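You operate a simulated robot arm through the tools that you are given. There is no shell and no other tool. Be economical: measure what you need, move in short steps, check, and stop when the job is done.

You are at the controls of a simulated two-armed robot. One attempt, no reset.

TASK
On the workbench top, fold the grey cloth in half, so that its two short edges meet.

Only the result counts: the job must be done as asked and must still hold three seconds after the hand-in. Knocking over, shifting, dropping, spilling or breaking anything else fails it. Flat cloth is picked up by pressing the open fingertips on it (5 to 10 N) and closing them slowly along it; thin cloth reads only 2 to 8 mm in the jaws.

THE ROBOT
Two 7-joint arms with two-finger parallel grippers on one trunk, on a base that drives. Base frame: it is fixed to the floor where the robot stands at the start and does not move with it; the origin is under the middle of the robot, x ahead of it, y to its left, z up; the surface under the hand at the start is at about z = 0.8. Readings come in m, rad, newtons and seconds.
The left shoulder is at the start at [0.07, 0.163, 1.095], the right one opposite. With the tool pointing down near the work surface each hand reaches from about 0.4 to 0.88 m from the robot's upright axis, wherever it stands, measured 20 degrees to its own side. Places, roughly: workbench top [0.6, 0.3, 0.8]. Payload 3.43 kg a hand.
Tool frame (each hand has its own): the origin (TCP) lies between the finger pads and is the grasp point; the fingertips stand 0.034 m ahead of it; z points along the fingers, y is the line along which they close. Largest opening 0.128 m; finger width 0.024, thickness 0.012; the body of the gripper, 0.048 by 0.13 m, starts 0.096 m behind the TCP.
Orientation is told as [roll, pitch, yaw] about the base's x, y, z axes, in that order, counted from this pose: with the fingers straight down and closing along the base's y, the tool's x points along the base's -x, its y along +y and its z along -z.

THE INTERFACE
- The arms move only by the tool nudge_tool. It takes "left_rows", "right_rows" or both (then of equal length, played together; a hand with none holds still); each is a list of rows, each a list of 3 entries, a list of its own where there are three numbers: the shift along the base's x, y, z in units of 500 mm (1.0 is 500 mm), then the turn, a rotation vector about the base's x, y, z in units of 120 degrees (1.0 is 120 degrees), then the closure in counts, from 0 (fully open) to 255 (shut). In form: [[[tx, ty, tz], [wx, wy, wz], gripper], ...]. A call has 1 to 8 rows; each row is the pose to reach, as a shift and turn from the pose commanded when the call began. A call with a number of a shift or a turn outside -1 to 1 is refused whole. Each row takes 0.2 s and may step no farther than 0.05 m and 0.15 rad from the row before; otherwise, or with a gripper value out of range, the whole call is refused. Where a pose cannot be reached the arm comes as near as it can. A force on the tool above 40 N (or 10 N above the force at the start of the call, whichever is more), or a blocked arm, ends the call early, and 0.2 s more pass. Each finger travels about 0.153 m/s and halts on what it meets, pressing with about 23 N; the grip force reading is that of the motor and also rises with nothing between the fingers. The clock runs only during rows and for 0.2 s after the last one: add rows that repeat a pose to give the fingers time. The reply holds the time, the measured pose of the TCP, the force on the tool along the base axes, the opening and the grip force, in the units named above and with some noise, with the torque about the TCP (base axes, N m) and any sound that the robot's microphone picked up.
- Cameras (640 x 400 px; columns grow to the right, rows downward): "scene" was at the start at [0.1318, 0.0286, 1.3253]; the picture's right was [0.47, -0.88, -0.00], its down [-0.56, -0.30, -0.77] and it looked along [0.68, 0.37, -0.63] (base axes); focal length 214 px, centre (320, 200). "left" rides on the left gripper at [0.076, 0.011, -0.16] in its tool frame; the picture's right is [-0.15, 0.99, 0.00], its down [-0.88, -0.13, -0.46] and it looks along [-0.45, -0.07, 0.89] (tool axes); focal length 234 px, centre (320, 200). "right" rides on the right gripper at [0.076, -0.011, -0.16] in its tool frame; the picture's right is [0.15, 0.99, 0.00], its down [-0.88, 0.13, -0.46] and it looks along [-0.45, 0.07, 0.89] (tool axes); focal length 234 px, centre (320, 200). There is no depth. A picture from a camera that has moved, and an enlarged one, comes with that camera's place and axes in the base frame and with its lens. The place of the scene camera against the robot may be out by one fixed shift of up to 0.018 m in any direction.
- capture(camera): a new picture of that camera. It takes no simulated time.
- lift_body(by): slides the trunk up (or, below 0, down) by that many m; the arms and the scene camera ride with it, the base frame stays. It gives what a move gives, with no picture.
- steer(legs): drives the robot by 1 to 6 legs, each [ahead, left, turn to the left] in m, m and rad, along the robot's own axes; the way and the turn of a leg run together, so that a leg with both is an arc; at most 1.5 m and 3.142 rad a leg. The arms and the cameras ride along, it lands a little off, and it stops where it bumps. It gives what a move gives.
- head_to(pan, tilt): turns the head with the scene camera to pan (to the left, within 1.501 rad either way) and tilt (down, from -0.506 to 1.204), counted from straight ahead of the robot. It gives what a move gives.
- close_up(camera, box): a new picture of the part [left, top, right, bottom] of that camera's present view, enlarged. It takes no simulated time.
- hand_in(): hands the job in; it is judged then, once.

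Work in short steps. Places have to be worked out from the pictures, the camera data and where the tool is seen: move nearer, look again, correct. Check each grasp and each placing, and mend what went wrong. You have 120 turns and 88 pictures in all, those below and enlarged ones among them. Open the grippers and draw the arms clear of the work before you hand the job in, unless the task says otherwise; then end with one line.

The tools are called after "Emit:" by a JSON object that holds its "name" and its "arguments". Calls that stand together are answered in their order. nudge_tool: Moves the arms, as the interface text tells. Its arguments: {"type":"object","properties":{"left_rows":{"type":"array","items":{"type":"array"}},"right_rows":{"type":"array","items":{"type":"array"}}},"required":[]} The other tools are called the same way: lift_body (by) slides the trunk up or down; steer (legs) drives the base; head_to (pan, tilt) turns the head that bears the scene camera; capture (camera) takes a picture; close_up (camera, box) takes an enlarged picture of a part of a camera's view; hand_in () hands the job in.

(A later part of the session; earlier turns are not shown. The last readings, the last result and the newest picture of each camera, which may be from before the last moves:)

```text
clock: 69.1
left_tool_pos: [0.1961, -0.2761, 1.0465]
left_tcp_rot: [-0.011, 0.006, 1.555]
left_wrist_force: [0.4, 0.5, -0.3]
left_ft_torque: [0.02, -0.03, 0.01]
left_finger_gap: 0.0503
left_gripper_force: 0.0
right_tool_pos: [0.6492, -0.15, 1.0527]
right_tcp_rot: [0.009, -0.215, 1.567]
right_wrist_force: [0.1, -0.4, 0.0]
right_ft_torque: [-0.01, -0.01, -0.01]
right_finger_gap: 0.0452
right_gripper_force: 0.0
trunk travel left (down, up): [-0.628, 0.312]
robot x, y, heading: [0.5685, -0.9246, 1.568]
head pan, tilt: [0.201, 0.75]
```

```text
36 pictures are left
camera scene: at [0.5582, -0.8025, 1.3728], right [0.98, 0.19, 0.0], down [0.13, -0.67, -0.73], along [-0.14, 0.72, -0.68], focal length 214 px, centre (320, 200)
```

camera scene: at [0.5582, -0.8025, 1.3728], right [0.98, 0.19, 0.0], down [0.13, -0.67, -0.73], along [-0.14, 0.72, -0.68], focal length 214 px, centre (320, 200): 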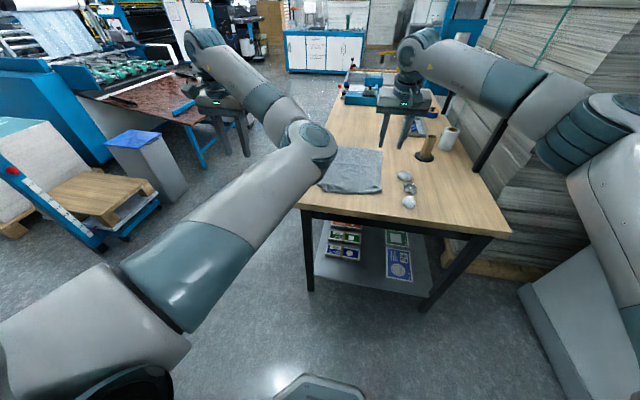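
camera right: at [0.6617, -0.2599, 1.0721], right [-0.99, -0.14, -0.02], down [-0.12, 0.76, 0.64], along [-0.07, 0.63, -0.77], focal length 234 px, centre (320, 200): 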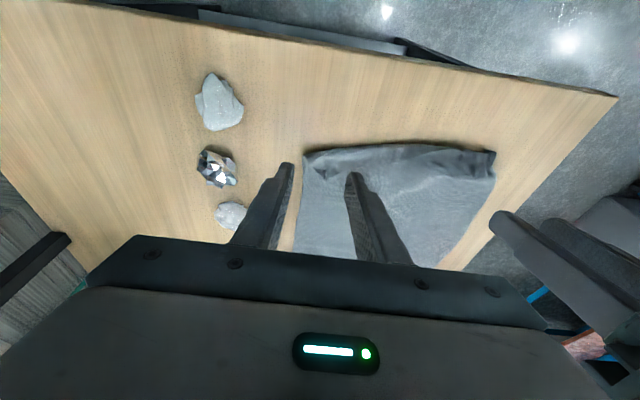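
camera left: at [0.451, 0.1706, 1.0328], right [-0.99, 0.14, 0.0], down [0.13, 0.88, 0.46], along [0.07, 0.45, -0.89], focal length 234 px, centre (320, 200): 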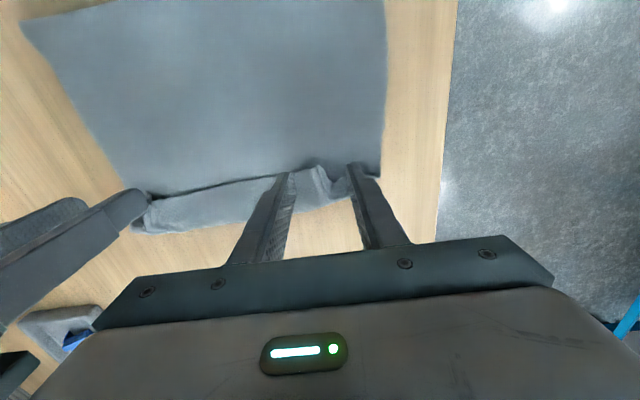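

The left elbow has swung inward. I yaw the left hand further positive to push the elbow outward again.

Emit:
{"name": "nudge_tool", "arguments": {"left_rows": [[[0, 0, 0], [0, 0, 0.07], 155], [[0, 0, 0], [0, 0, 0.14], 155], [[0, 0, 0], [0, 0, 0.21], 155], [[0, 0, 0], [0, 0, 0.28], 155], [[0, 0, 0], [0, 0, 0.35], 155], [[0, 0, 0], [0, 0, 0.42], 155], [[0, 0, 0], [0, 0, 0.49], 155], [[0, 0, 0], [0, 0, 0.56], 155]]}}

Emit:
{"name": "nudge_tool", "arguments": {"left_rows": [[[0, 0, 0], [0, 0, 0.07], 155], [[0, 0, 0], [0, 0, 0.14], 155], [[0, 0, 0], [0, 0, 0.21], 155], [[0, 0, 0], [0, 0, 0.28], 155], [[0, 0, 0], [0, 0, 0.35], 155], [[0, 0, 0], [0, 0, 0.42], 155], [[0, 0, 0], [0, 0, 0.49], 155], [[0, 0, 0], [0, 0, 0.56], 155]]}}

Emit:
{"name": "capture", "arguments": {"camera": "scene"}}

```text
clock: 70.9
left_tool_pos: [0.1969, -0.2752, 1.0484]
left_tcp_rot: [-0.007, 0.007, 2.731]
left_wrist_force: [0.9, 0.2, -0.7]
left_ft_torque: [-0.04, 0.0, -0.03]
left_finger_gap: 0.0503
left_gripper_force: 0.1
right_tool_pos: [0.6502, -0.1498, 1.0511]
right_tcp_rot: [0.008, -0.215, 1.568]
right_wrist_force: [-1.2, 0.1, 0.0]
right_ft_torque: [0.0, 0.02, 0.0]
right_finger_gap: 0.0453
right_gripper_force: 0.1
trunk travel left (down, up): [-0.628, 0.312]
robot x, y, heading: [0.5666, -0.9207, 1.562]
head pan, tilt: [0.201, 0.75]
```

```text
clock: 72.7
left_tool_pos: [0.1969, -0.276, 1.0472]
left_tcp_rot: [-0.009, 0.005, -2.38]
left_wrist_force: [-0.2, -0.3, 0.2]
left_ft_torque: [0.06, -0.01, 0.01]
left_finger_gap: 0.0502
left_gripper_force: 0.1
right_tool_pos: [0.6504, -0.1493, 1.0515]
right_tcp_rot: [0.009, -0.217, 1.567]
right_wrist_force: [1.2, 0.4, -0.1]
right_ft_torque: [0.01, 0.0, -0.04]
right_finger_gap: 0.0453
right_gripper_force: 0.0
trunk travel left (down, up): [-0.628, 0.312]
robot x, y, heading: [0.5685, -0.9243, 1.572]
head pan, tilt: [0.201, 0.75]
```

```text
35 pictures are left
camera scene: at [0.558, -0.8025, 1.3728], right [0.98, 0.19, 0.0], down [0.13, -0.67, -0.73], along [-0.14, 0.72, -0.68], focal length 214 px, centre (320, 200)
```

scene: 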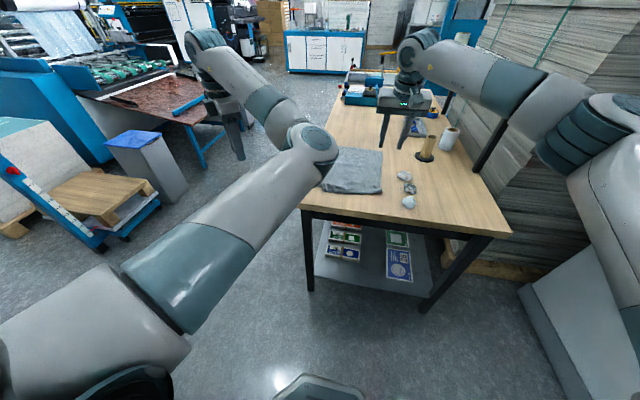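

The wrist alone takes up the yaw so far. I keep turning the same way to see whether reaching the wrist limit makes the elbow swing out.

Emit:
{"name": "nudge_tool", "arguments": {"left_rows": [[[0, 0, 0], [0, 0, 0.07], 155], [[0, 0, 0], [0, 0, 0.14], 155], [[0, 0, 0], [0, 0, 0.21], 155], [[0, 0, 0], [0, 0, 0.28], 155], [[0, 0, 0], [0, 0, 0.35], 155], [[0, 0, 0], [0, 0, 0.42], 155], [[0, 0, 0], [0, 0, 0.49], 155], [[0, 0, 0], [0, 0, 0.56], 155]]}}

Emit:
{"name": "capture", "arguments": {"camera": "scene"}}

```text
clock: 74.5
left_tool_pos: [0.1973, -0.2739, 1.0473]
left_tcp_rot: [-0.007, 0.008, -1.206]
left_wrist_force: [-0.2, 0.5, 0.0]
left_ft_torque: [-0.01, 0.01, 0.01]
left_finger_gap: 0.0503
left_gripper_force: 0.0
right_tool_pos: [0.6504, -0.1487, 1.0517]
right_tcp_rot: [0.007, -0.218, 1.568]
right_wrist_force: [0.1, -0.2, -0.4]
right_ft_torque: [0.03, -0.01, 0.01]
right_finger_gap: 0.0452
right_gripper_force: 0.1
trunk travel left (down, up): [-0.628, 0.312]
robot x, y, heading: [0.5672, -0.9212, 1.566]
head pan, tilt: [0.201, 0.75]
```

```text
34 pictures are left
camera scene: at [0.558, -0.8025, 1.3728], right [0.98, 0.19, 0.0], down [0.13, -0.67, -0.73], along [-0.14, 0.72, -0.68], focal length 214 px, centre (320, 200)
```

scene: 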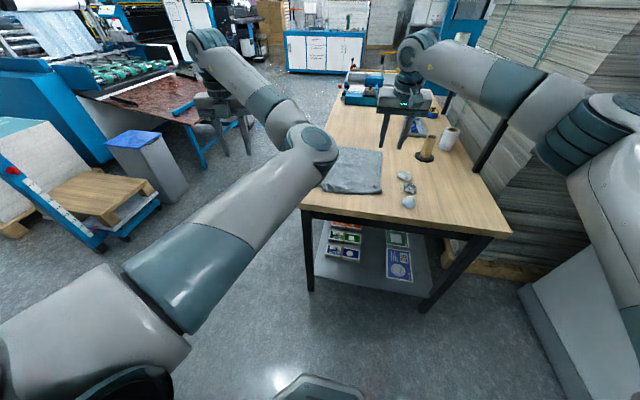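

Turning the wrist does not move the elbow. Instead I tilt the left hand so its fingers point inward (+x), which should force the forearm and elbow outward.

Emit:
{"name": "nudge_tool", "arguments": {"left_rows": [[[0, 0, 0], [0, 0, -0.06], 155], [[0, 0, 0], [0, 0, -0.12], 155], [[0, 0, 0], [0, 0, -0.174], 155]]}}

Emit:
{"name": "nudge_tool", "arguments": {"left_rows": [[[0, 0, 0.02], [0, -0.07, 0], 155], [[0, 0, 0.04], [0, -0.14, 0], 155], [[0, 0, 0.06], [0, -0.21, 0], 155], [[0, 0, 0.06], [0, -0.28, 0], 155], [[0, 0, 0.06], [0, -0.35, 0], 155], [[0, 0, 0.06], [0, -0.42, 0], 155], [[0, 0, 0.06], [0, -0.49, 0], 155], [[0, 0, 0.06], [0, -0.56, 0], 155]]}}

Emit:
{"name": "capture", "arguments": {"camera": "scene"}}

```text
clock: 75.3
left_tool_pos: [0.196, -0.2755, 1.0496]
left_tcp_rot: [-0.009, 0.007, -1.574]
left_wrist_force: [-0.1, 0.1, 1.2]
left_ft_torque: [0.0, -0.01, 0.02]
left_finger_gap: 0.0501
left_gripper_force: 0.0
right_tool_pos: [0.6505, -0.1498, 1.0516]
right_tcp_rot: [0.008, -0.218, 1.568]
right_wrist_force: [0.1, -0.9, 0.6]
right_ft_torque: [0.01, 0.0, 0.02]
right_finger_gap: 0.0453
right_gripper_force: 0.1
trunk travel left (down, up): [-0.628, 0.312]
robot x, y, heading: [0.568, -0.9218, 1.563]
head pan, tilt: [0.201, 0.75]
```

```text
clock: 77.1
left_tool_pos: [0.1953, -0.2758, 1.0775]
left_tcp_rot: [1.167, 0.005, -1.567]
left_wrist_force: [-0.6, -0.6, 0.1]
left_ft_torque: [0.0, 0.0, 0.02]
left_finger_gap: 0.0501
left_gripper_force: 0.0
right_tool_pos: [0.6485, -0.1492, 1.052]
right_tcp_rot: [0.009, -0.216, 1.568]
right_wrist_force: [0.6, 0.2, -0.6]
right_ft_torque: [0.01, -0.05, 0.01]
right_finger_gap: 0.0451
right_gripper_force: 0.1
trunk travel left (down, up): [-0.628, 0.312]
robot x, y, heading: [0.5674, -0.9203, 1.567]
head pan, tilt: [0.201, 0.75]
```

```text
33 pictures are left
camera scene: at [0.5561, -0.8025, 1.3728], right [0.98, 0.19, 0.0], down [0.13, -0.67, -0.73], along [-0.14, 0.72, -0.68], focal length 214 px, centre (320, 200)
```

scene: 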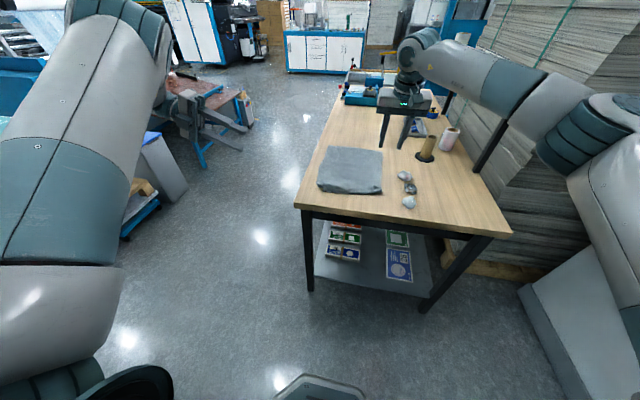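

The elbow has swung outward. I tilt the hand back upright and drive ahead towards the bench.

Emit:
{"name": "nudge_tool", "arguments": {"left_rows": [[[0, 0, 0], [0, 0.07, 0], 155], [[0, 0, 0], [0, 0.14, 0], 155], [[0, 0, 0], [0, 0.21, 0], 155], [[0, 0, 0], [0, 0.28, 0], 155], [[0, 0, 0], [0, 0.35, 0], 155], [[0, 0, 0], [0, 0.42, 0], 155], [[0, 0, 0], [0, 0.49, 0], 155], [[0, 0, 0], [0, 0.56, 0], 155]], "right_rows": [[[0, 0, 0], [-0.05, 0, 0], 155], [[0, 0, 0], [-0.104, 0, 0], 155], [[0.02, -0.05, 0], [-0.104, 0, 0], 155], [[0.04, -0.1, 0], [-0.104, 0, 0], 155], [[0.06, -0.15, 0], [-0.104, 0, 0], 155], [[0.08, -0.2, 0], [-0.104, 0, 0], 155], [[0.1, -0.25, 0], [-0.104, 0, 0], 155], [[0.1, -0.25, 0], [-0.104, 0, 0], 155]]}}

Emit:
{"name": "steer", "arguments": {"legs": [[0.33, 0, 0]]}}

Emit:
{"name": "head_to", "arguments": {"pan": 0, "tilt": 0.95}}

Emit:
{"name": "capture", "arguments": {"camera": "scene"}}

```text
clock: 78.9
left_tool_pos: [0.1978, -0.2755, 1.079]
left_tcp_rot: [-0.012, 0.007, -1.573]
left_wrist_force: [0.0, 1.0, -0.9]
left_ft_torque: [-0.02, 0.03, 0.02]
left_finger_gap: 0.05
left_gripper_force: 0.0
right_tool_pos: [0.6999, -0.2733, 1.0506]
right_tcp_rot: [0.008, 0.001, 1.565]
right_wrist_force: [-0.3, -0.7, 0.6]
right_ft_torque: [-0.02, 0.02, 0.01]
right_finger_gap: 0.0503
right_gripper_force: 0.0
trunk travel left (down, up): [-0.628, 0.312]
robot x, y, heading: [0.5694, -0.9232, 1.559]
head pan, tilt: [0.201, 0.75]
```

```text
clock: 81.0
left_tool_pos: [0.1962, 0.0539, 1.0776]
left_tcp_rot: [-0.007, 0.006, -1.573]
left_wrist_force: [1.4, -0.1, 0.7]
left_ft_torque: [0.01, 0.01, -0.03]
left_finger_gap: 0.0502
left_gripper_force: 0.1
right_tool_pos: [0.7004, 0.0561, 1.0511]
right_tcp_rot: [0.009, 0.0, 1.57]
right_wrist_force: [-0.6, -0.6, -0.3]
right_ft_torque: [-0.03, 0.02, 0.01]
right_finger_gap: 0.0501
right_gripper_force: 0.0
trunk travel left (down, up): [-0.628, 0.312]
robot x, y, heading: [0.5705, -0.5922, 1.567]
head pan, tilt: [0.201, 0.75]
```

```text
clock: 81.8
left_tool_pos: [0.1967, 0.054, 1.0778]
left_tcp_rot: [-0.008, 0.008, -1.573]
left_wrist_force: [0.5, 0.1, 0.1]
left_ft_torque: [0.01, 0.02, 0.03]
left_finger_gap: 0.0502
left_gripper_force: 0.0
right_tool_pos: [0.7002, 0.0553, 1.0499]
right_tcp_rot: [0.01, -0.001, 1.569]
right_wrist_force: [-0.2, 0.2, 0.8]
right_ft_torque: [0.03, 0.03, -0.02]
right_finger_gap: 0.0501
right_gripper_force: 0.1
trunk travel left (down, up): [-0.628, 0.312]
robot x, y, heading: [0.5698, -0.5916, 1.566]
head pan, tilt: [0.0, 0.949]
```

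```text
32 pictures are left
camera scene: at [0.5755, -0.4813, 1.3573], right [1.0, 0.0, 0.0], down [0.0, -0.81, -0.58], along [0.0, 0.58, -0.81], focal length 214 px, centre (320, 200)
```

scene: 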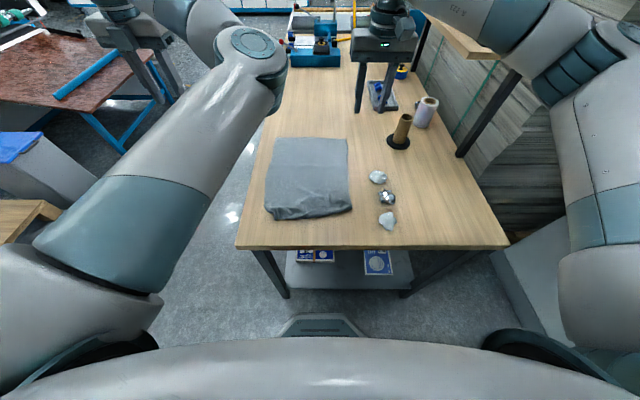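

Untilting in the flipped yaw let the elbow come back in. I turn the hand back to its original yaw first, and then repeat the inward tilt there.

Emit:
{"name": "nudge_tool", "arguments": {"left_rows": [[[0, 0, 0], [0, 0, -0.07], 155], [[0, 0, 0], [0, 0, -0.14], 155], [[0, 0, 0], [0, 0, -0.21], 155], [[0, 0, 0], [0, 0, -0.28], 155], [[0, 0, 0], [0, 0, -0.35], 155], [[0, 0, 0], [0, 0, -0.42], 155], [[0, 0, 0], [0, 0, -0.49], 155], [[0, 0, 0], [0, 0, -0.56], 155]]}}

Emit:
{"name": "nudge_tool", "arguments": {"left_rows": [[[0, 0, 0], [0, 0, -0.07], 155], [[0, 0, 0], [0, 0, -0.14], 155], [[0, 0, 0], [0, 0, -0.21], 155], [[0, 0, 0], [0, 0, -0.28], 155], [[0, 0, 0], [0, 0, -0.35], 155], [[0, 0, 0], [0, 0, -0.42], 155], [[0, 0, 0], [0, 0, -0.49], 155], [[0, 0, 0], [0, 0, -0.56], 155]]}}

Emit:
{"name": "nudge_tool", "arguments": {"left_rows": [[[0, 0, 0], [0, 0, -0.07], 155], [[0, 0, 0], [0, 0, -0.14], 155], [[0, 0, 0], [0, 0, -0.21], 155], [[0, 0, 0], [0, 0, -0.28], 155], [[0, 0, 0], [0, 0, -0.35], 155], [[0, 0, 0], [0, 0, -0.38], 155]]}}

Emit:
{"name": "nudge_tool", "arguments": {"left_rows": [[[0, 0, 0.02], [0, -0.07, 0], 155], [[0, 0, 0.04], [0, -0.14, 0], 155], [[0, 0, 0.04], [0, -0.21, 0], 155], [[0, 0, 0.04], [0, -0.28, 0], 155], [[0, 0, 0.04], [0, -0.35, 0], 155], [[0, 0, 0.04], [0, -0.42, 0], 155], [[0, 0, 0.04], [0, -0.49, 0], 155], [[0, 0, 0.04], [0, -0.56, 0], 155]]}}

Emit:
{"name": "capture", "arguments": {"camera": "scene"}}

```text
clock: 83.6
left_tool_pos: [0.1978, 0.0536, 1.0783]
left_tcp_rot: [-0.009, 0.008, -2.746]
left_wrist_force: [-0.1, 0.8, 0.6]
left_ft_torque: [0.01, 0.03, -0.02]
left_finger_gap: 0.0501
left_gripper_force: 0.0
right_tool_pos: [0.6978, 0.0554, 1.0513]
right_tcp_rot: [0.008, 0.0, 1.569]
right_wrist_force: [1.3, -1.2, -0.4]
right_ft_torque: [0.0, 0.01, 0.02]
right_finger_gap: 0.0501
right_gripper_force: 0.0
trunk travel left (down, up): [-0.628, 0.312]
robot x, y, heading: [0.5672, -0.5934, 1.569]
head pan, tilt: [0.0, 0.949]
```

```text
clock: 85.4
left_tool_pos: [0.1966, 0.0539, 1.0787]
left_tcp_rot: [-0.009, 0.008, 2.363]
left_wrist_force: [-0.7, -0.8, 0.2]
left_ft_torque: [0.01, 0.0, -0.01]
left_finger_gap: 0.0503
left_gripper_force: 0.1
right_tool_pos: [0.6996, 0.0561, 1.0529]
right_tcp_rot: [0.01, 0.0, 1.569]
right_wrist_force: [-0.5, -0.4, 0.1]
right_ft_torque: [0.03, 0.01, -0.02]
right_finger_gap: 0.0503
right_gripper_force: 0.0
trunk travel left (down, up): [-0.628, 0.312]
robot x, y, heading: [0.5699, -0.5906, 1.571]
head pan, tilt: [0.0, 0.949]
```

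```text
clock: 86.8
left_tool_pos: [0.1961, 0.052, 1.0781]
left_tcp_rot: [-0.008, 0.006, 1.568]
left_wrist_force: [0.6, -0.1, -0.7]
left_ft_torque: [-0.01, -0.02, -0.02]
left_finger_gap: 0.0503
left_gripper_force: 0.1
right_tool_pos: [0.7, 0.056, 1.0507]
right_tcp_rot: [0.009, -0.001, 1.569]
right_wrist_force: [0.4, 0.4, 0.2]
right_ft_torque: [0.02, 0.0, -0.03]
right_finger_gap: 0.0502
right_gripper_force: 0.1
trunk travel left (down, up): [-0.628, 0.312]
robot x, y, heading: [0.5697, -0.5912, 1.568]
head pan, tilt: [0.0, 0.949]
```

```text
clock: 88.6
left_tool_pos: [0.1948, 0.0542, 1.0982]
left_tcp_rot: [-1.184, 0.001, 1.565]
left_wrist_force: [-1.0, 0.4, 0.0]
left_ft_torque: [-0.03, -0.02, -0.03]
left_finger_gap: 0.0503
left_gripper_force: 0.0
right_tool_pos: [0.6995, 0.0552, 1.0518]
right_tcp_rot: [0.006, 0.001, 1.57]
right_wrist_force: [-0.4, 0.0, 0.5]
right_ft_torque: [0.01, 0.01, -0.01]
right_finger_gap: 0.0502
right_gripper_force: 0.0
trunk travel left (down, up): [-0.628, 0.312]
robot x, y, heading: [0.5695, -0.5932, 1.571]
head pan, tilt: [0.0, 0.949]
```

```text
31 pictures are left
camera scene: at [0.5736, -0.4814, 1.3573], right [1.0, 0.0, 0.0], down [0.0, -0.81, -0.58], along [0.0, 0.58, -0.81], focal length 214 px, centre (320, 200)
```

scene: 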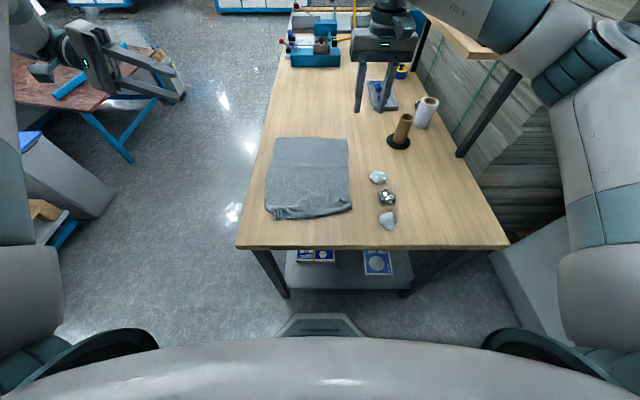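

The elbow is out. I move the hand inward over the work area before untilting it, so the elbow stays outside.

Emit:
{"name": "nudge_tool", "arguments": {"left_rows": [[[0.05, -0.03, -0.02], [0, 0.02, 0], 155], [[0.11, -0.06, -0.04], [0, 0.05, 0], 155], [[0.17, -0.1, -0.06], [0, 0.1, 0], 155], [[0.23, -0.14, -0.08], [0, 0.16, 0], 155], [[0.29, -0.18, -0.1], [0, 0.22, 0], 155], [[0.35, -0.22, -0.12], [0, 0.28, 0], 155], [[0.41, -0.26, -0.14], [0, 0.34, 0], 155], [[0.46, -0.3, -0.16], [0, 0.4, 0], 155]]}}

Emit:
{"name": "nudge_tool", "arguments": {"left_rows": [[[0.01, 0, 0], [0, 0.05, 0], 155], [[0.02, 0, 0], [0, 0.1, 0], 155], [[0.03, 0, 0], [0, 0.16, 0], 155]]}}

Emit:
{"name": "capture", "arguments": {"camera": "scene"}}

```text
clock: 90.2
left_tool_pos: [0.3768, -0.1092, 0.9297]
left_tcp_rot: [-0.512, 0.243, 1.597]
left_wrist_force: [0.2, 0.1, -0.1]
left_ft_torque: [-0.03, 0.01, -0.02]
left_finger_gap: 0.0506
left_gripper_force: 0.1
left hand out of reach, approached as far as the arm can: row 7
right_tool_pos: [0.7012, 0.0571, 1.0492]
right_tcp_rot: [0.011, 0.001, 1.571]
right_wrist_force: [-0.1, 0.2, 0.0]
right_ft_torque: [0.01, 0.01, 0.0]
right_finger_gap: 0.0501
right_gripper_force: 0.0
trunk travel left (down, up): [-0.628, 0.312]
robot x, y, heading: [0.5643, -0.5908, 1.567]
head pan, tilt: [0.0, 0.949]
stopped in row 7 (left hand): the arm was blocked; the commanded pose is now the measured one
```

```text
clock: 91.0
left_tool_pos: [0.3145, -0.1011, 0.9162]
left_tcp_rot: [-0.175, 0.258, 1.703]
left_wrist_force: [-0.2, -1.0, 0.0]
left_ft_torque: [-0.03, -0.05, -0.02]
left_finger_gap: 0.0501
left_gripper_force: 0.0
left hand out of reach, approached as far as the arm can: row 1, 2, 3
right_tool_pos: [0.6993, 0.0566, 1.0527]
right_tcp_rot: [0.009, 0.001, 1.573]
right_wrist_force: [0.6, 0.0, 1.0]
right_ft_torque: [-0.01, 0.03, -0.04]
right_finger_gap: 0.0505
right_gripper_force: 0.1
trunk travel left (down, up): [-0.628, 0.312]
robot x, y, heading: [0.569, -0.5943, 1.565]
head pan, tilt: [0.0, 0.949]
```

```text
30 pictures are left
camera scene: at [0.575, -0.4819, 1.3573], right [1.0, 0.0, 0.0], down [0.0, -0.81, -0.58], along [0.0, 0.58, -0.81], focal length 214 px, centre (320, 200)
```

scene: 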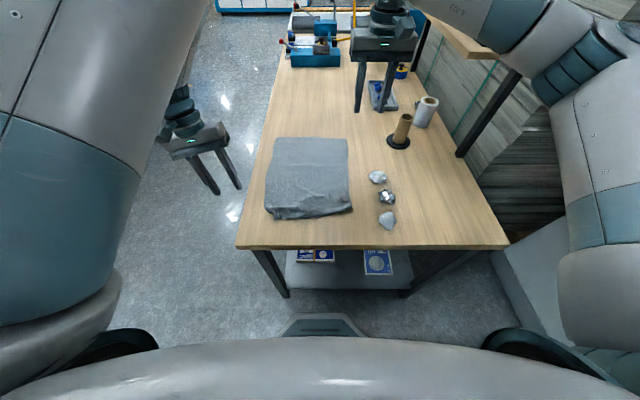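

The left arm hits a limit in this folded posture. I draw the hand back up, out and forward, and straighten it there.

Emit:
{"name": "nudge_tool", "arguments": {"left_rows": [[[-0.03, 0.05, 0.05], [0, 0, 0], 155], [[-0.07, 0.1, 0.1], [0, 0, 0], 155], [[-0.12, 0.15, 0.14], [0, 0, 0], 155], [[-0.16, 0.2, 0.18], [0.02, 0.02, -0.01], 155], [[-0.2, 0.25, 0.22], [0.05, 0.04, -0.03], 155], [[-0.24, 0.3, 0.25], [0.09, 0.06, -0.05], 155], [[-0.24, 0.33, 0.25], [0.123, 0.084, -0.064], 155]]}}

Emit:
{"name": "capture", "arguments": {"camera": "scene"}}

```text
clock: 92.6
left_tool_pos: [0.2062, 0.0711, 1.0557]
left_tcp_rot: [-0.002, -0.046, 1.553]
left_wrist_force: [0.4, -0.1, 0.1]
left_ft_torque: [0.06, -0.02, -0.01]
left_finger_gap: 0.0502
left_gripper_force: 0.1
right_tool_pos: [0.7005, 0.0553, 1.0517]
right_tcp_rot: [0.009, -0.001, 1.571]
right_wrist_force: [0.4, 1.1, 0.2]
right_ft_torque: [0.01, 0.03, 0.03]
right_finger_gap: 0.0503
right_gripper_force: 0.1
trunk travel left (down, up): [-0.628, 0.312]
robot x, y, heading: [0.5683, -0.5928, 1.569]
head pan, tilt: [0.0, 0.949]
```

```text
29 pictures are left
camera scene: at [0.5761, -0.4829, 1.3574], right [1.0, 0.0, 0.0], down [0.0, -0.81, -0.58], along [0.0, 0.58, -0.81], focal length 214 px, centre (320, 200)
```

scene: 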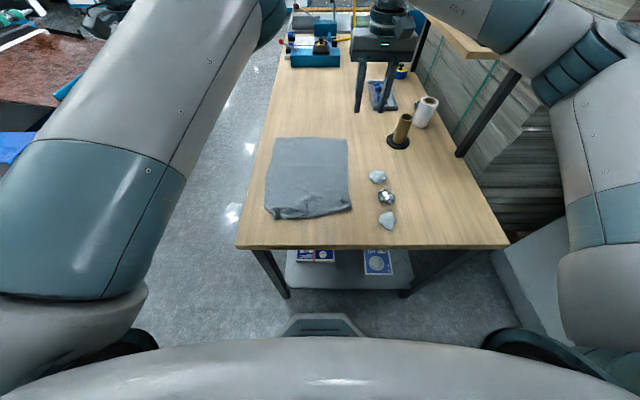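

The elbow is now up but not out. I repeat the inward tilt further, to force more outward swivel, and then untilt.

Emit:
{"name": "nudge_tool", "arguments": {"left_rows": [[[0, 0, 0.02], [0, -0.07, 0], 155], [[0, 0, 0.04], [0, -0.14, 0], 155], [[0, 0, 0.04], [0, -0.21, 0], 155], [[0, 0, 0.04], [0, -0.28, 0], 155], [[0, 0, 0.04], [0, -0.35, 0], 155], [[0, 0, 0.04], [0, -0.42, 0], 155], [[0, 0, 0.04], [0, -0.49, 0], 155], [[0, 0, 0.04], [0, -0.56, 0], 155]]}}

Emit:
{"name": "nudge_tool", "arguments": {"left_rows": [[[0, 0, 0], [0, -0.07, 0], 155], [[0, 0, 0], [0, -0.14, 0], 155], [[0, 0, 0], [0, -0.21, 0], 155], [[0, 0, 0], [0, -0.28, 0], 155]]}}

Emit:
{"name": "nudge_tool", "arguments": {"left_rows": [[[0, 0, 0], [0, 0.07, 0], 155], [[0, 0, 0], [0, 0.14, 0], 155], [[0, 0, 0], [0, 0.21, 0], 155], [[0, 0, 0], [0, 0.28, 0], 155], [[0, 0, 0], [0, 0.35, 0], 155], [[0, 0, 0], [0, 0.42, 0], 155], [[0, 0, 0], [0, 0.49, 0], 155], [[0, 0, 0], [0, 0.56, 0], 155]]}}

Emit:
{"name": "nudge_tool", "arguments": {"left_rows": [[[0, 0, 0], [0, 0.07, 0], 155], [[0, 0, 0], [0, 0.14, 0], 155], [[0, 0, 0], [0, 0.21, 0], 155], [[0, 0, 0], [0, 0.28, 0], 155]]}}

Emit:
{"name": "capture", "arguments": {"camera": "scene"}}

```text
clock: 94.4
left_tool_pos: [0.2019, 0.0708, 1.0748]
left_tcp_rot: [-1.178, -0.031, 1.604]
left_wrist_force: [-0.6, 0.2, -0.3]
left_ft_torque: [-0.01, 0.0, -0.01]
left_finger_gap: 0.0503
left_gripper_force: 0.0
right_tool_pos: [0.6975, 0.0558, 1.0523]
right_tcp_rot: [0.007, 0.001, 1.571]
right_wrist_force: [-0.1, 0.1, -0.2]
right_ft_torque: [0.0, -0.05, -0.05]
right_finger_gap: 0.0502
right_gripper_force: 0.1
trunk travel left (down, up): [-0.628, 0.312]
robot x, y, heading: [0.5689, -0.5922, 1.57]
head pan, tilt: [0.0, 0.949]
```

```text
clock: 95.4
left_tool_pos: [0.2276, 0.0117, 1.1049]
left_tcp_rot: [-1.515, -0.009, 1.73]
left_wrist_force: [1.1, -0.9, 0.5]
left_ft_torque: [-0.01, -0.01, 0.11]
left_finger_gap: 0.0503
left_gripper_force: 0.1
left hand out of reach, approached as far as the arm can: row 2, 3, 4
right_tool_pos: [0.6986, 0.0535, 1.0534]
right_tcp_rot: [0.008, -0.005, 1.57]
right_wrist_force: [0.0, -1.3, 1.2]
right_ft_torque: [0.05, -0.01, -0.01]
right_finger_gap: 0.0503
right_gripper_force: 0.0
trunk travel left (down, up): [-0.628, 0.312]
robot x, y, heading: [0.5694, -0.5881, 1.567]
head pan, tilt: [0.0, 0.949]
```

```text
clock: 97.2
left_tool_pos: [0.2301, 0.0133, 1.1049]
left_tcp_rot: [-0.342, -0.15, 1.624]
left_wrist_force: [0.4, 0.1, 0.9]
left_ft_torque: [-0.02, 0.01, 0.0]
left_finger_gap: 0.0503
left_gripper_force: 0.0
right_tool_pos: [0.7011, 0.0552, 1.0505]
right_tcp_rot: [0.011, -0.001, 1.57]
right_wrist_force: [-0.5, 0.2, 0.2]
right_ft_torque: [0.01, 0.03, 0.01]
right_finger_gap: 0.0501
right_gripper_force: 0.1
trunk travel left (down, up): [-0.628, 0.312]
robot x, y, heading: [0.5694, -0.593, 1.568]
head pan, tilt: [0.0, 0.949]
```

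```text
clock: 97.9
left_tool_pos: [0.2137, -0.0087, 0.9973]
left_tcp_rot: [0.018, 0.043, 1.603]
left_wrist_force: [0.1, -0.2, -0.3]
left_ft_torque: [0.04, 0.02, -0.03]
left_finger_gap: 0.0502
left_gripper_force: 0.1
right_tool_pos: [0.6992, 0.0559, 1.0498]
right_tcp_rot: [0.009, 0.004, 1.571]
right_wrist_force: [-0.4, -0.8, -0.2]
right_ft_torque: [-0.02, -0.01, 0.0]
right_finger_gap: 0.0501
right_gripper_force: 0.0
trunk travel left (down, up): [-0.628, 0.312]
robot x, y, heading: [0.5679, -0.5926, 1.571]
head pan, tilt: [0.0, 0.949]
stopped in row 3 (left hand): the arm was blocked; the commanded pose is now the measured one
```

```text
28 pictures are left
camera scene: at [0.5759, -0.4803, 1.3571], right [1.0, 0.0, 0.0], down [0.0, -0.81, -0.58], along [0.0, 0.58, -0.81], focal length 214 px, centre (320, 200)
```

scene: 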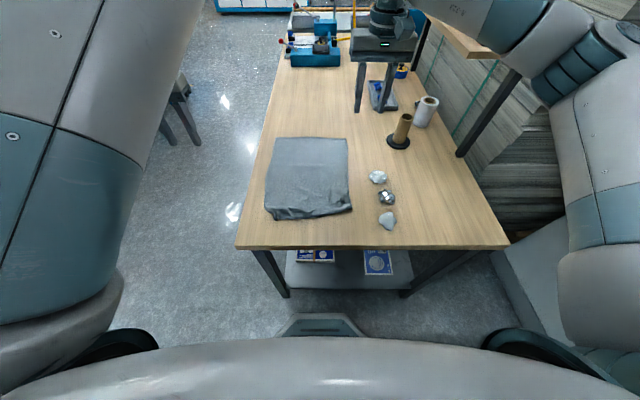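

The left elbow is high now. I test whether the left hand works freely further ahead, at about 0.7 m, where base motion could carry it.

Emit:
{"name": "nudge_tool", "arguments": {"left_rows": [[[0.02, 0.06, 0.02], [0, 0, 0], 155], [[0.06, 0.13, 0.03], [0, 0, 0], 155], [[0.12, 0.19, 0.03], [0, 0, 0], 155], [[0.2, 0.24, 0.03], [0, 0, 0], 155], [[0.28, 0.27, 0.03], [0, 0, 0], 155], [[0.36, 0.28, 0.03], [0, 0, 0], 155], [[0.44, 0.28, 0.03], [-0.02, 0, -0.01], 155]]}}

Emit:
{"name": "nudge_tool", "arguments": {"left_rows": [[[0, -0.05, 0], [-0.06, 0, 0], 155], [[0, -0.12, 0], [-0.12, 0, 0], 155], [[0, -0.2, 0], [-0.18, 0, 0], 155], [[0, -0.28, 0], [-0.24, 0, 0], 155], [[0, -0.36, 0], [-0.3, 0, 0], 155], [[0, -0.42, 0], [-0.36, 0, 0], 155]]}}

Emit:
{"name": "capture", "arguments": {"camera": "scene"}}

```text
clock: 99.5
left_tool_pos: [0.428, 0.141, 1.0161]
left_tcp_rot: [0.023, 0.088, 1.578]
left_wrist_force: [-0.6, -0.1, 0.1]
left_ft_torque: [0.0, -0.01, -0.02]
left_finger_gap: 0.05
left_gripper_force: 0.0
left hand out of reach, approached as far as the arm can: row 7
right_tool_pos: [0.7006, 0.0556, 1.0512]
right_tcp_rot: [0.009, 0.0, 1.57]
right_wrist_force: [0.0, 0.3, 0.4]
right_ft_torque: [-0.02, 0.03, 0.0]
right_finger_gap: 0.0503
right_gripper_force: 0.0
trunk travel left (down, up): [-0.628, 0.312]
robot x, y, heading: [0.5685, -0.5941, 1.564]
head pan, tilt: [0.0, 0.949]
```

```text
clock: 100.9
left_tool_pos: [0.3915, -0.0314, 1.0155]
left_tcp_rot: [0.029, 0.844, 1.583]
left_wrist_force: [-0.3, 1.0, -0.2]
left_ft_torque: [0.0, -0.05, -0.01]
left_finger_gap: 0.0502
left_gripper_force: 0.1
left hand out of reach, approached as far as the arm can: row 2, 3, 4, 5, 6
right_tool_pos: [0.699, 0.0551, 1.051]
right_tcp_rot: [0.009, 0.0, 1.571]
right_wrist_force: [-0.2, 0.3, 0.4]
right_ft_torque: [-0.02, 0.01, -0.03]
right_finger_gap: 0.0501
right_gripper_force: 0.0
trunk travel left (down, up): [-0.628, 0.312]
robot x, y, heading: [0.5723, -0.5941, 1.565]
head pan, tilt: [0.0, 0.949]
```

```text
27 pictures are left
camera scene: at [0.5751, -0.4816, 1.3573], right [1.0, 0.0, 0.0], down [0.0, -0.81, -0.58], along [0.0, 0.58, -0.81], focal length 214 px, centre (320, 200)
```

scene: 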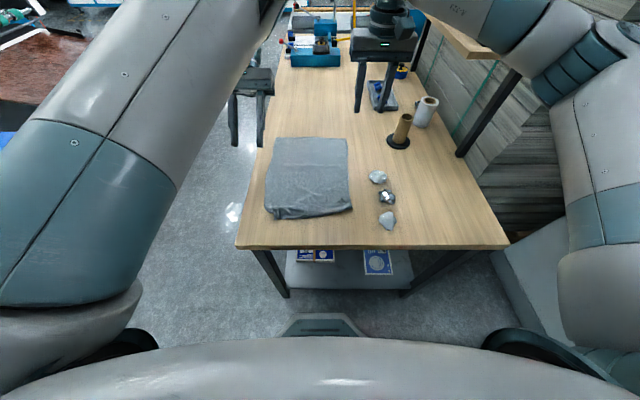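

A −48° tilt is reachable with the left at 0.56 m ahead. I rehearse the swing in the air, from −48° to +64°, to see whether the left arm manages it.

Emit:
{"name": "nudge_tool", "arguments": {"left_rows": [[[0.015, 0.05, 0], [0.067, 0, 0], 155], [[0.03, 0.1, 0], [0.133, 0, 0], 155], [[0.045, 0.15, 0], [0.2, 0, 0], 155], [[0.06, 0.2, 0], [0.267, 0, 0], 155], [[0.07, 0.25, 0], [0.333, 0, 0], 155], [[0.08, 0.3, 0], [0.4, 0, 0], 155], [[0.09, 0.35, 0], [0.467, 0, 0], 155]]}}

Emit:
{"name": "nudge_tool", "arguments": {"left_rows": [[[0, 0.05, -0.01], [0.067, 0, 0], 155], [[0, 0.1, -0.03], [0.133, 0, 0], 155], [[0, 0.15, -0.05], [0.2, 0, 0], 155], [[0, 0.2, -0.08], [0.267, 0, 0], 155], [[0, 0.25, -0.12], [0.333, 0, 0], 155], [[0, 0.28, -0.16], [0.4, 0, 0], 155], [[0, 0.3, -0.2], [0.467, 0, 0], 155]]}}

```text
clock: 102.5
left_tool_pos: [0.4095, 0.1866, 1.0223]
left_tcp_rot: [0.017, -0.138, 1.581]
left_wrist_force: [-0.1, -0.4, -0.7]
left_ft_torque: [0.01, 0.0, 0.01]
left_finger_gap: 0.05
left_gripper_force: 0.0
left hand out of reach, approached as far as the arm can: row 1, 2, 3, 4, 5, 6, 7
right_tool_pos: [0.6994, 0.0555, 1.0515]
right_tcp_rot: [0.008, -0.001, 1.571]
right_wrist_force: [-0.7, 0.3, 0.0]
right_ft_torque: [0.0, -0.05, 0.0]
right_finger_gap: 0.0503
right_gripper_force: 0.0
trunk travel left (down, up): [-0.628, 0.312]
robot x, y, heading: [0.5746, -0.5918, 1.571]
head pan, tilt: [0.0, 0.949]
```

```text
clock: 104.1
left_tool_pos: [0.3888, 0.3478, 0.925]
left_tcp_rot: [0.059, -1.104, 1.523]
left_wrist_force: [-1.1, 0.1, 1.6]
left_ft_torque: [-0.21, -0.1, -0.07]
left_finger_gap: 0.0502
left_gripper_force: 0.0
left hand out of reach, approached as far as the arm can: row 1, 2, 3, 4, 5, 6, 7
right_tool_pos: [0.6988, 0.0563, 1.0511]
right_tcp_rot: [0.009, 0.002, 1.572]
right_wrist_force: [1.1, -0.7, -0.2]
right_ft_torque: [0.02, 0.0, 0.03]
right_finger_gap: 0.0501
right_gripper_force: 0.1
trunk travel left (down, up): [-0.628, 0.312]
robot x, y, heading: [0.5674, -0.5906, 1.563]
head pan, tilt: [0.0, 0.949]
```

The left arm manages the full swing as long as it stays about 0.18 m to its own side. I bring it back to the −48° pose, give the right hand the same tilt, and shift the robot 6 cm right and 11 cm back for the regrasp.

Emit:
{"name": "nudge_tool", "arguments": {"left_rows": [[[0, -0.02, 0.05], [-0.067, 0, 0], 155], [[0, -0.05, 0.09], [-0.133, 0, 0], 155], [[0, -0.1, 0.12], [-0.2, 0, 0], 155], [[0, -0.15, 0.15], [-0.267, 0, 0], 155], [[0, -0.2, 0.17], [-0.333, 0, 0], 155], [[0, -0.25, 0.18], [-0.4, 0, 0], 155], [[0, -0.3, 0.19], [-0.467, 0, 0], 155]]}}

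Emit:
{"name": "nudge_tool", "arguments": {"left_rows": [[[0, -0.05, 0], [-0.067, 0, 0], 155], [[0, -0.1, 0], [-0.133, 0, 0], 155], [[0, -0.15, 0], [-0.2, 0, 0], 155], [[0, -0.2, 0], [-0.267, 0, 0], 155], [[0, -0.26, 0], [-0.333, 0, 0], 155], [[0, -0.32, 0], [-0.4, 0, 0], 155], [[0, -0.38, 0], [-0.467, 0, 0], 155]], "right_rows": [[[-0.03, -0.02, -0.01], [-0.057, 0, 0], 155], [[-0.06, -0.04, -0.02], [-0.114, 0, 0], 155], [[-0.09, -0.065, -0.03], [-0.171, 0, 0], 155], [[-0.12, -0.09, -0.04], [-0.229, 0, 0], 155], [[-0.15, -0.12, -0.05], [-0.286, 0, 0], 155], [[-0.18, -0.15, -0.06], [-0.343, 0, 0], 155], [[-0.21, -0.175, -0.07], [-0.4, 0, 0], 155]]}}

Emit:
{"name": "steer", "arguments": {"legs": [[-0.11, -0.06, 0]]}}

Emit:
{"name": "capture", "arguments": {"camera": "scene"}}

```text
clock: 105.7
left_tool_pos: [0.3865, 0.1991, 1.0209]
left_tcp_rot: [0.02, -0.137, 1.58]
left_wrist_force: [-0.7, 0.2, -0.3]
left_ft_torque: [-0.01, 0.04, -0.01]
left_finger_gap: 0.0502
left_gripper_force: 0.1
right_tool_pos: [0.6999, 0.0557, 1.0511]
right_tcp_rot: [0.009, 0.001, 1.569]
right_wrist_force: [-0.5, -0.3, -0.1]
right_ft_torque: [0.02, -0.03, -0.01]
right_finger_gap: 0.0504
right_gripper_force: 0.0
trunk travel left (down, up): [-0.628, 0.312]
robot x, y, heading: [0.5666, -0.594, 1.569]
head pan, tilt: [0.0, 0.949]
```

```text
clock: 107.3
left_tool_pos: [0.3847, 0.0072, 1.0202]
left_tcp_rot: [0.028, 0.84, 1.583]
left_wrist_force: [-0.1, 0.6, 0.9]
left_ft_torque: [-0.03, -0.02, 0.0]
left_finger_gap: 0.0501
left_gripper_force: 0.1
right_tool_pos: [0.593, -0.0316, 1.0183]
right_tcp_rot: [0.008, 0.839, 1.568]
right_wrist_force: [-0.5, -0.4, -0.7]
right_ft_torque: [-0.02, -0.06, 0.03]
right_finger_gap: 0.0504
right_gripper_force: 0.0
trunk travel left (down, up): [-0.628, 0.312]
robot x, y, heading: [0.572, -0.5916, 1.57]
head pan, tilt: [0.0, 0.949]
```

```text
clock: 108.6
left_tool_pos: [0.4473, -0.1027, 1.0203]
left_tcp_rot: [0.03, 0.84, 1.585]
left_wrist_force: [-0.3, 0.9, 0.4]
left_ft_torque: [-0.01, -0.01, 0.0]
left_finger_gap: 0.0501
left_gripper_force: 0.1
right_tool_pos: [0.6558, -0.1417, 1.0168]
right_tcp_rot: [0.009, 0.838, 1.571]
right_wrist_force: [0.9, 0.2, 0.5]
right_ft_torque: [0.0, -0.03, -0.01]
right_finger_gap: 0.0499
right_gripper_force: 0.1
trunk travel left (down, up): [-0.628, 0.312]
robot x, y, heading: [0.627, -0.705, 1.567]
head pan, tilt: [0.0, 0.949]
```

```text
26 pictures are left
camera scene: at [0.6356, -0.5914, 1.3572], right [1.0, 0.0, 0.0], down [0.0, -0.81, -0.58], along [0.0, 0.58, -0.81], focal length 214 px, centre (320, 200)
```

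scene: 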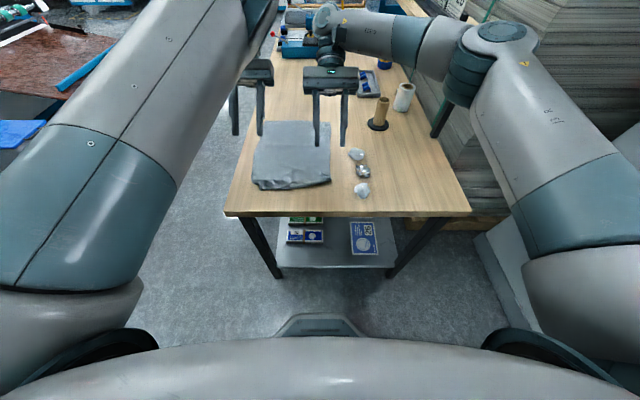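

Both hands are tilted back above the cloth. I enlarge the scene view to locate the near corners.

Emit:
{"name": "close_up", "arguments": {"camera": "scene", "box": [232, 110, 352, 200]}}

```text
4.44 times, centred on (292, 155) of scene
camera zoom: at [0.6356, -0.5914, 1.3572], right [1.0, 0.0, 0.0], down [0.0, -0.81, -0.58], along [0.0, 0.58, -0.81], focal length 953 px, centre (444, 400)
```

zoom: 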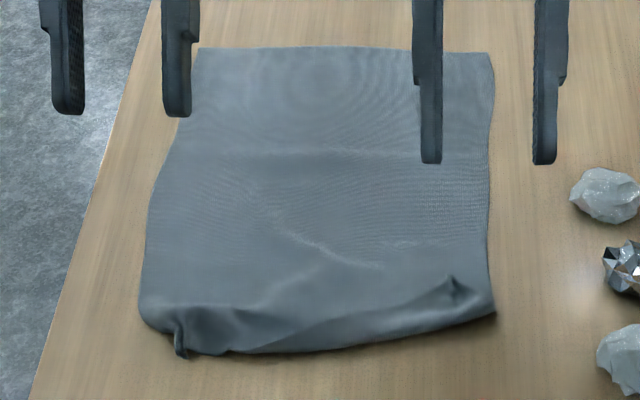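

The near edge is bulged and may be partly turned under. I look at it with the right and left hand cameras.

Emit:
{"name": "capture", "arguments": {"camera": "right"}}

Emit:
{"name": "capture", "arguments": {"camera": "left"}}

```text
24 pictures are left
camera right: at [0.6668, -0.0738, 1.1807], right [-0.99, -0.09, 0.11], down [-0.13, 0.93, -0.35], along [-0.07, -0.36, -0.93], focal length 234 px, centre (320, 200)
```

right: 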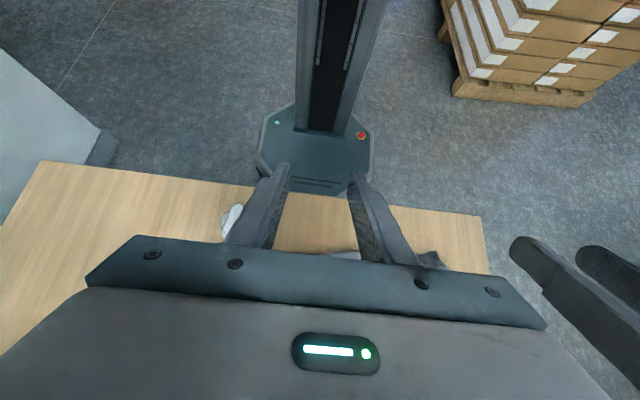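

```text
23 pictures are left
camera left: at [0.44, -0.0338, 1.1831], right [-0.99, 0.11, -0.09], down [0.13, 0.93, -0.35], along [0.05, -0.36, -0.93], focal length 234 px, centre (320, 200)
```

left: 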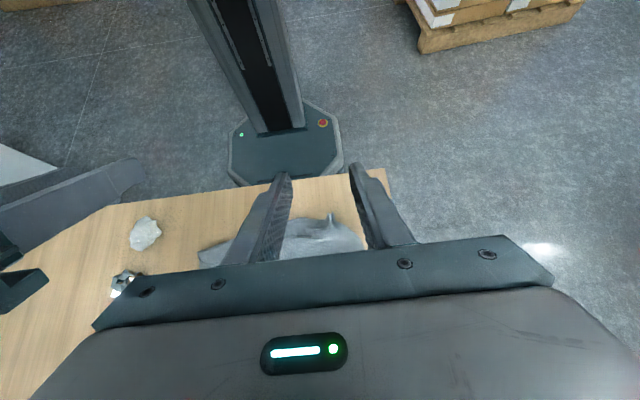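

That angle shows little. I turn the right hand upright above the near-right corner to view the edge properly.

Emit:
{"name": "nudge_tool", "arguments": {"right_rows": [[[0, 0, -0.02], [0.067, 0, 0], 155], [[0, 0, -0.05], [0.133, 0, 0], 155], [[0, 0, -0.08], [0.2, 0, 0], 155], [[0, 0, -0.11], [0.267, 0, 0], 155], [[0, 0, -0.14], [0.333, 0, 0], 155], [[0, 0, -0.16], [0.4, 0, 0], 155]]}}

Emit:
{"name": "close_up", "arguments": {"camera": "right", "box": [250, 90, 570, 280]}}

```text
clock: 110.0
left_tool_pos: [0.4472, -0.1023, 1.0222]
left_tcp_rot: [0.029, 0.84, 1.584]
left_wrist_force: [0.1, -0.4, 0.3]
left_ft_torque: [0.01, -0.01, 0.0]
left_finger_gap: 0.0505
left_gripper_force: 0.0
right_tool_pos: [0.6542, -0.1411, 0.9378]
right_tcp_rot: [0.009, -0.002, 1.571]
right_wrist_force: [0.4, 0.8, -1.2]
right_ft_torque: [-0.01, -0.01, -0.02]
right_finger_gap: 0.0501
right_gripper_force: 0.0
trunk travel left (down, up): [-0.628, 0.312]
robot x, y, heading: [0.6296, -0.7066, 1.57]
head pan, tilt: [0.0, 0.949]
```

```text
2.00 times, centred on (410, 185) of right
camera zoom: at [0.666, -0.2179, 1.0981], right [-0.99, -0.15, 0.01], down [-0.13, 0.88, 0.46], along [-0.07, 0.45, -0.89], focal length 468 px, centre (140, 230)
```

zoom: 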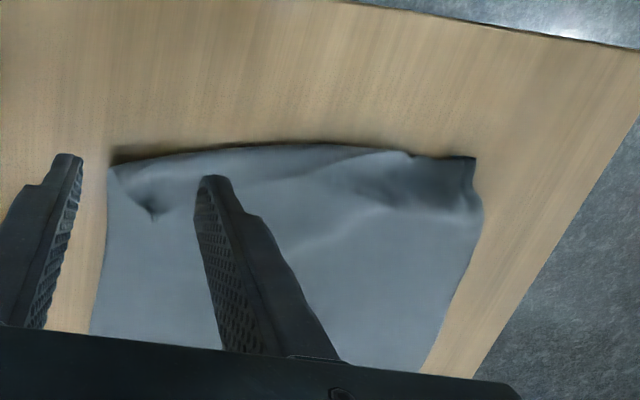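

I zoom in more on the near edge, to tell whether the margin lies on top or underneath.

Emit:
{"name": "close_up", "arguments": {"camera": "right", "box": [295, 145, 505, 235]}}

```text
3.05 times, centred on (400, 190) of right
camera zoom: at [0.666, -0.2179, 1.0981], right [-0.99, -0.15, 0.01], down [-0.13, 0.88, 0.46], along [-0.07, 0.45, -0.89], focal length 714 px, centre (76, 230)
```

zoom: 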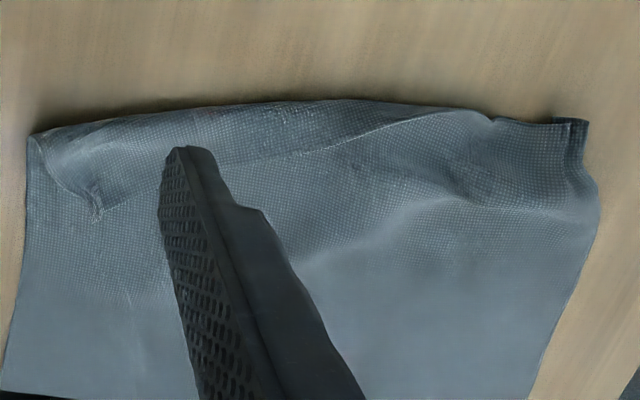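

The right part of the near margin is turned under by 3–4 cm. I pinch the single top layer further in, at y≈−0.045, so I can lift it and let that margin drop out flat.

Emit:
{"name": "nudge_tool", "arguments": {"right_rows": [[[-0.02, 0.08, -0.02], [0, 0, 0], 155], [[-0.04, 0.16, -0.05], [0, 0, 0], 155], [[-0.05, 0.192, -0.12], [0, 0, 0], 155], [[-0.05, 0.192, -0.18], [0, 0, 0], 155], [[-0.05, 0.192, -0.198], [0, 0, 0], 155], [[-0.05, 0.192, -0.204], [0, 0, 0], 155]]}}

```text
clock: 111.4
left_tool_pos: [0.4458, -0.1036, 1.0206]
left_tcp_rot: [0.028, 0.838, 1.585]
left_wrist_force: [0.2, 0.1, 0.5]
left_ft_torque: [0.03, -0.02, 0.0]
left_finger_gap: 0.05
left_gripper_force: 0.0
right_tool_pos: [0.6295, -0.045, 0.8368]
right_tcp_rot: [0.008, 0.002, 1.571]
right_wrist_force: [-0.2, -0.2, 0.2]
right_ft_torque: [-0.02, -0.02, -0.01]
right_finger_gap: 0.0501
right_gripper_force: 0.0
trunk travel left (down, up): [-0.628, 0.312]
robot x, y, heading: [0.6259, -0.7062, 1.567]
head pan, tilt: [0.0, 0.949]
```

Not in contact yet; I press down about 2.5 mm more and close slowly.

Emit:
{"name": "nudge_tool", "arguments": {"right_rows": [[[0, 0, -0.004], [0, 0, 0], 155], [[0, 0, -0.006], [0, 0, 0], 155], [[0, 0, -0.006], [0, 0, 0], 170], [[0, 0, -0.006], [0, 0, 0], 185], [[0, 0, -0.006], [0, 0, 0], 200], [[0, 0, -0.006], [0, 0, 0], 215], [[0, 0, -0.006], [0, 0, 0], 235], [[0, 0, -0.006], [0, 0, 0], 255]]}}

```text
clock: 113.2
left_tool_pos: [0.4479, -0.1047, 1.0226]
left_tcp_rot: [0.03, 0.839, 1.583]
left_wrist_force: [-0.6, -0.8, 0.2]
left_ft_torque: [-0.02, 0.01, 0.0]
left_finger_gap: 0.0503
left_gripper_force: 0.1
right_tool_pos: [0.6291, -0.0471, 0.8349]
right_tcp_rot: [0.008, -0.004, 1.571]
right_wrist_force: [2.4, 1.1, 22.3]
right_ft_torque: [0.03, -0.2, 0.01]
right_finger_gap: 0.0027
right_gripper_force: 23.1
trunk travel left (down, up): [-0.628, 0.312]
robot x, y, heading: [0.6273, -0.7052, 1.566]
head pan, tilt: [0.0, 0.949]
```

Gap 2.7 mm at 23 N, so it is probably held. I lift about 11 cm and look.

Emit:
{"name": "nudge_tool", "arguments": {"right_rows": [[[0, 0, 0.06], [0, 0, 0], 255], [[0, 0, 0.12], [0, 0, 0], 255], [[0, 0, 0.18], [0, 0, 0], 255], [[0, 0, 0.23], [0, 0, 0], 255], [[0, 0, 0.23], [0, 0, 0], 255]]}}

Emit:
{"name": "close_up", "arguments": {"camera": "scene", "box": [232, 110, 352, 200]}}

```text
clock: 114.4
left_tool_pos: [0.4456, -0.1025, 1.0208]
left_tcp_rot: [0.029, 0.84, 1.583]
left_wrist_force: [-0.2, -0.5, 0.2]
left_ft_torque: [-0.03, -0.01, 0.0]
left_finger_gap: 0.0504
left_gripper_force: 0.1
right_tool_pos: [0.6298, -0.0463, 0.9481]
right_tcp_rot: [0.008, -0.001, 1.57]
right_wrist_force: [-0.5, -0.4, -0.3]
right_ft_torque: [-0.02, 0.01, -0.01]
right_finger_gap: 0.0022
right_gripper_force: 22.8
trunk travel left (down, up): [-0.628, 0.312]
robot x, y, heading: [0.63, -0.6993, 1.569]
head pan, tilt: [0.0, 0.949]
```

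```text
4.44 times, centred on (292, 155) of scene
camera zoom: at [0.6357, -0.5913, 1.3572], right [1.0, 0.0, 0.0], down [0.0, -0.81, -0.58], along [0.0, 0.58, -0.81], focal length 953 px, centre (444, 400)
```

zoom: 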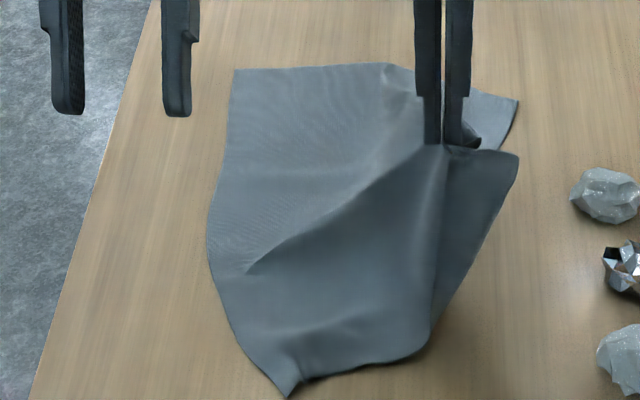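

The turned-under margin has come free and hangs down. I lower it while moving 3 cm towards +y so the edge trails outwards, then release.

Emit:
{"name": "nudge_tool", "arguments": {"right_rows": [[[0.01, 0.01, -0.04], [0, 0, 0], 255], [[0.02, 0.03, -0.09], [0, 0, 0], 255], [[0.03, 0.05, -0.14], [0, 0, 0], 255], [[0.03, 0.06, -0.19], [0, 0, 0], 255], [[0.03, 0.06, -0.215], [0, 0, 0], 255], [[0.03, 0.06, -0.215], [0, 0, 0], 200], [[0.03, 0.06, -0.215], [0, 0, 0], 155], [[0.03, 0.06, -0.17], [0, 0, 0], 155]]}}

Emit:
{"name": "nudge_tool", "arguments": {"right_rows": [[[0.02, 0, 0.08], [0, 0, 0], 155], [[0.08, 0.05, 0.14], [0, 0, 0], 155], [[0.15, 0.1, 0.18], [0, 0, 0], 155]]}}

Emit:
{"name": "close_up", "arguments": {"camera": "scene", "box": [232, 110, 352, 200]}}

```text
clock: 116.2
left_tool_pos: [0.446, -0.1041, 1.0208]
left_tcp_rot: [0.031, 0.84, 1.581]
left_wrist_force: [0.3, 0.5, -0.7]
left_ft_torque: [-0.02, -0.03, 0.01]
left_finger_gap: 0.0503
left_gripper_force: 0.2
right_tool_pos: [0.6437, -0.0169, 0.8631]
right_tcp_rot: [0.009, 0.001, 1.571]
right_wrist_force: [-0.2, 1.1, 0.1]
right_ft_torque: [0.04, -0.01, -0.01]
right_finger_gap: 0.0502
right_gripper_force: 0.0
trunk travel left (down, up): [-0.628, 0.312]
robot x, y, heading: [0.6317, -0.7063, 1.574]
head pan, tilt: [0.0, 0.949]
```

```text
clock: 117.0
left_tool_pos: [0.4473, -0.1036, 1.0216]
left_tcp_rot: [0.027, 0.84, 1.584]
left_wrist_force: [0.0, 1.5, -0.3]
left_ft_torque: [0.0, 0.05, 0.0]
left_finger_gap: 0.0503
left_gripper_force: 0.1
right_tool_pos: [0.7217, 0.0332, 0.9532]
right_tcp_rot: [0.009, 0.0, 1.572]
right_wrist_force: [0.6, 0.0, -0.5]
right_ft_torque: [0.0, 0.04, 0.0]
right_finger_gap: 0.0504
right_gripper_force: 0.0
trunk travel left (down, up): [-0.628, 0.312]
robot x, y, heading: [0.6294, -0.7058, 1.572]
head pan, tilt: [0.0, 0.949]
```

```text
4.44 times, centred on (292, 155) of scene
camera zoom: at [0.6365, -0.5917, 1.3572], right [1.0, 0.0, 0.0], down [0.0, -0.81, -0.58], along [0.0, 0.58, -0.81], focal length 953 px, centre (444, 400)
```

zoom: 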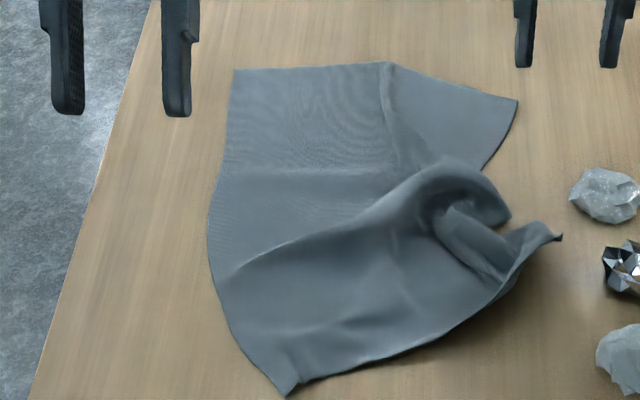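

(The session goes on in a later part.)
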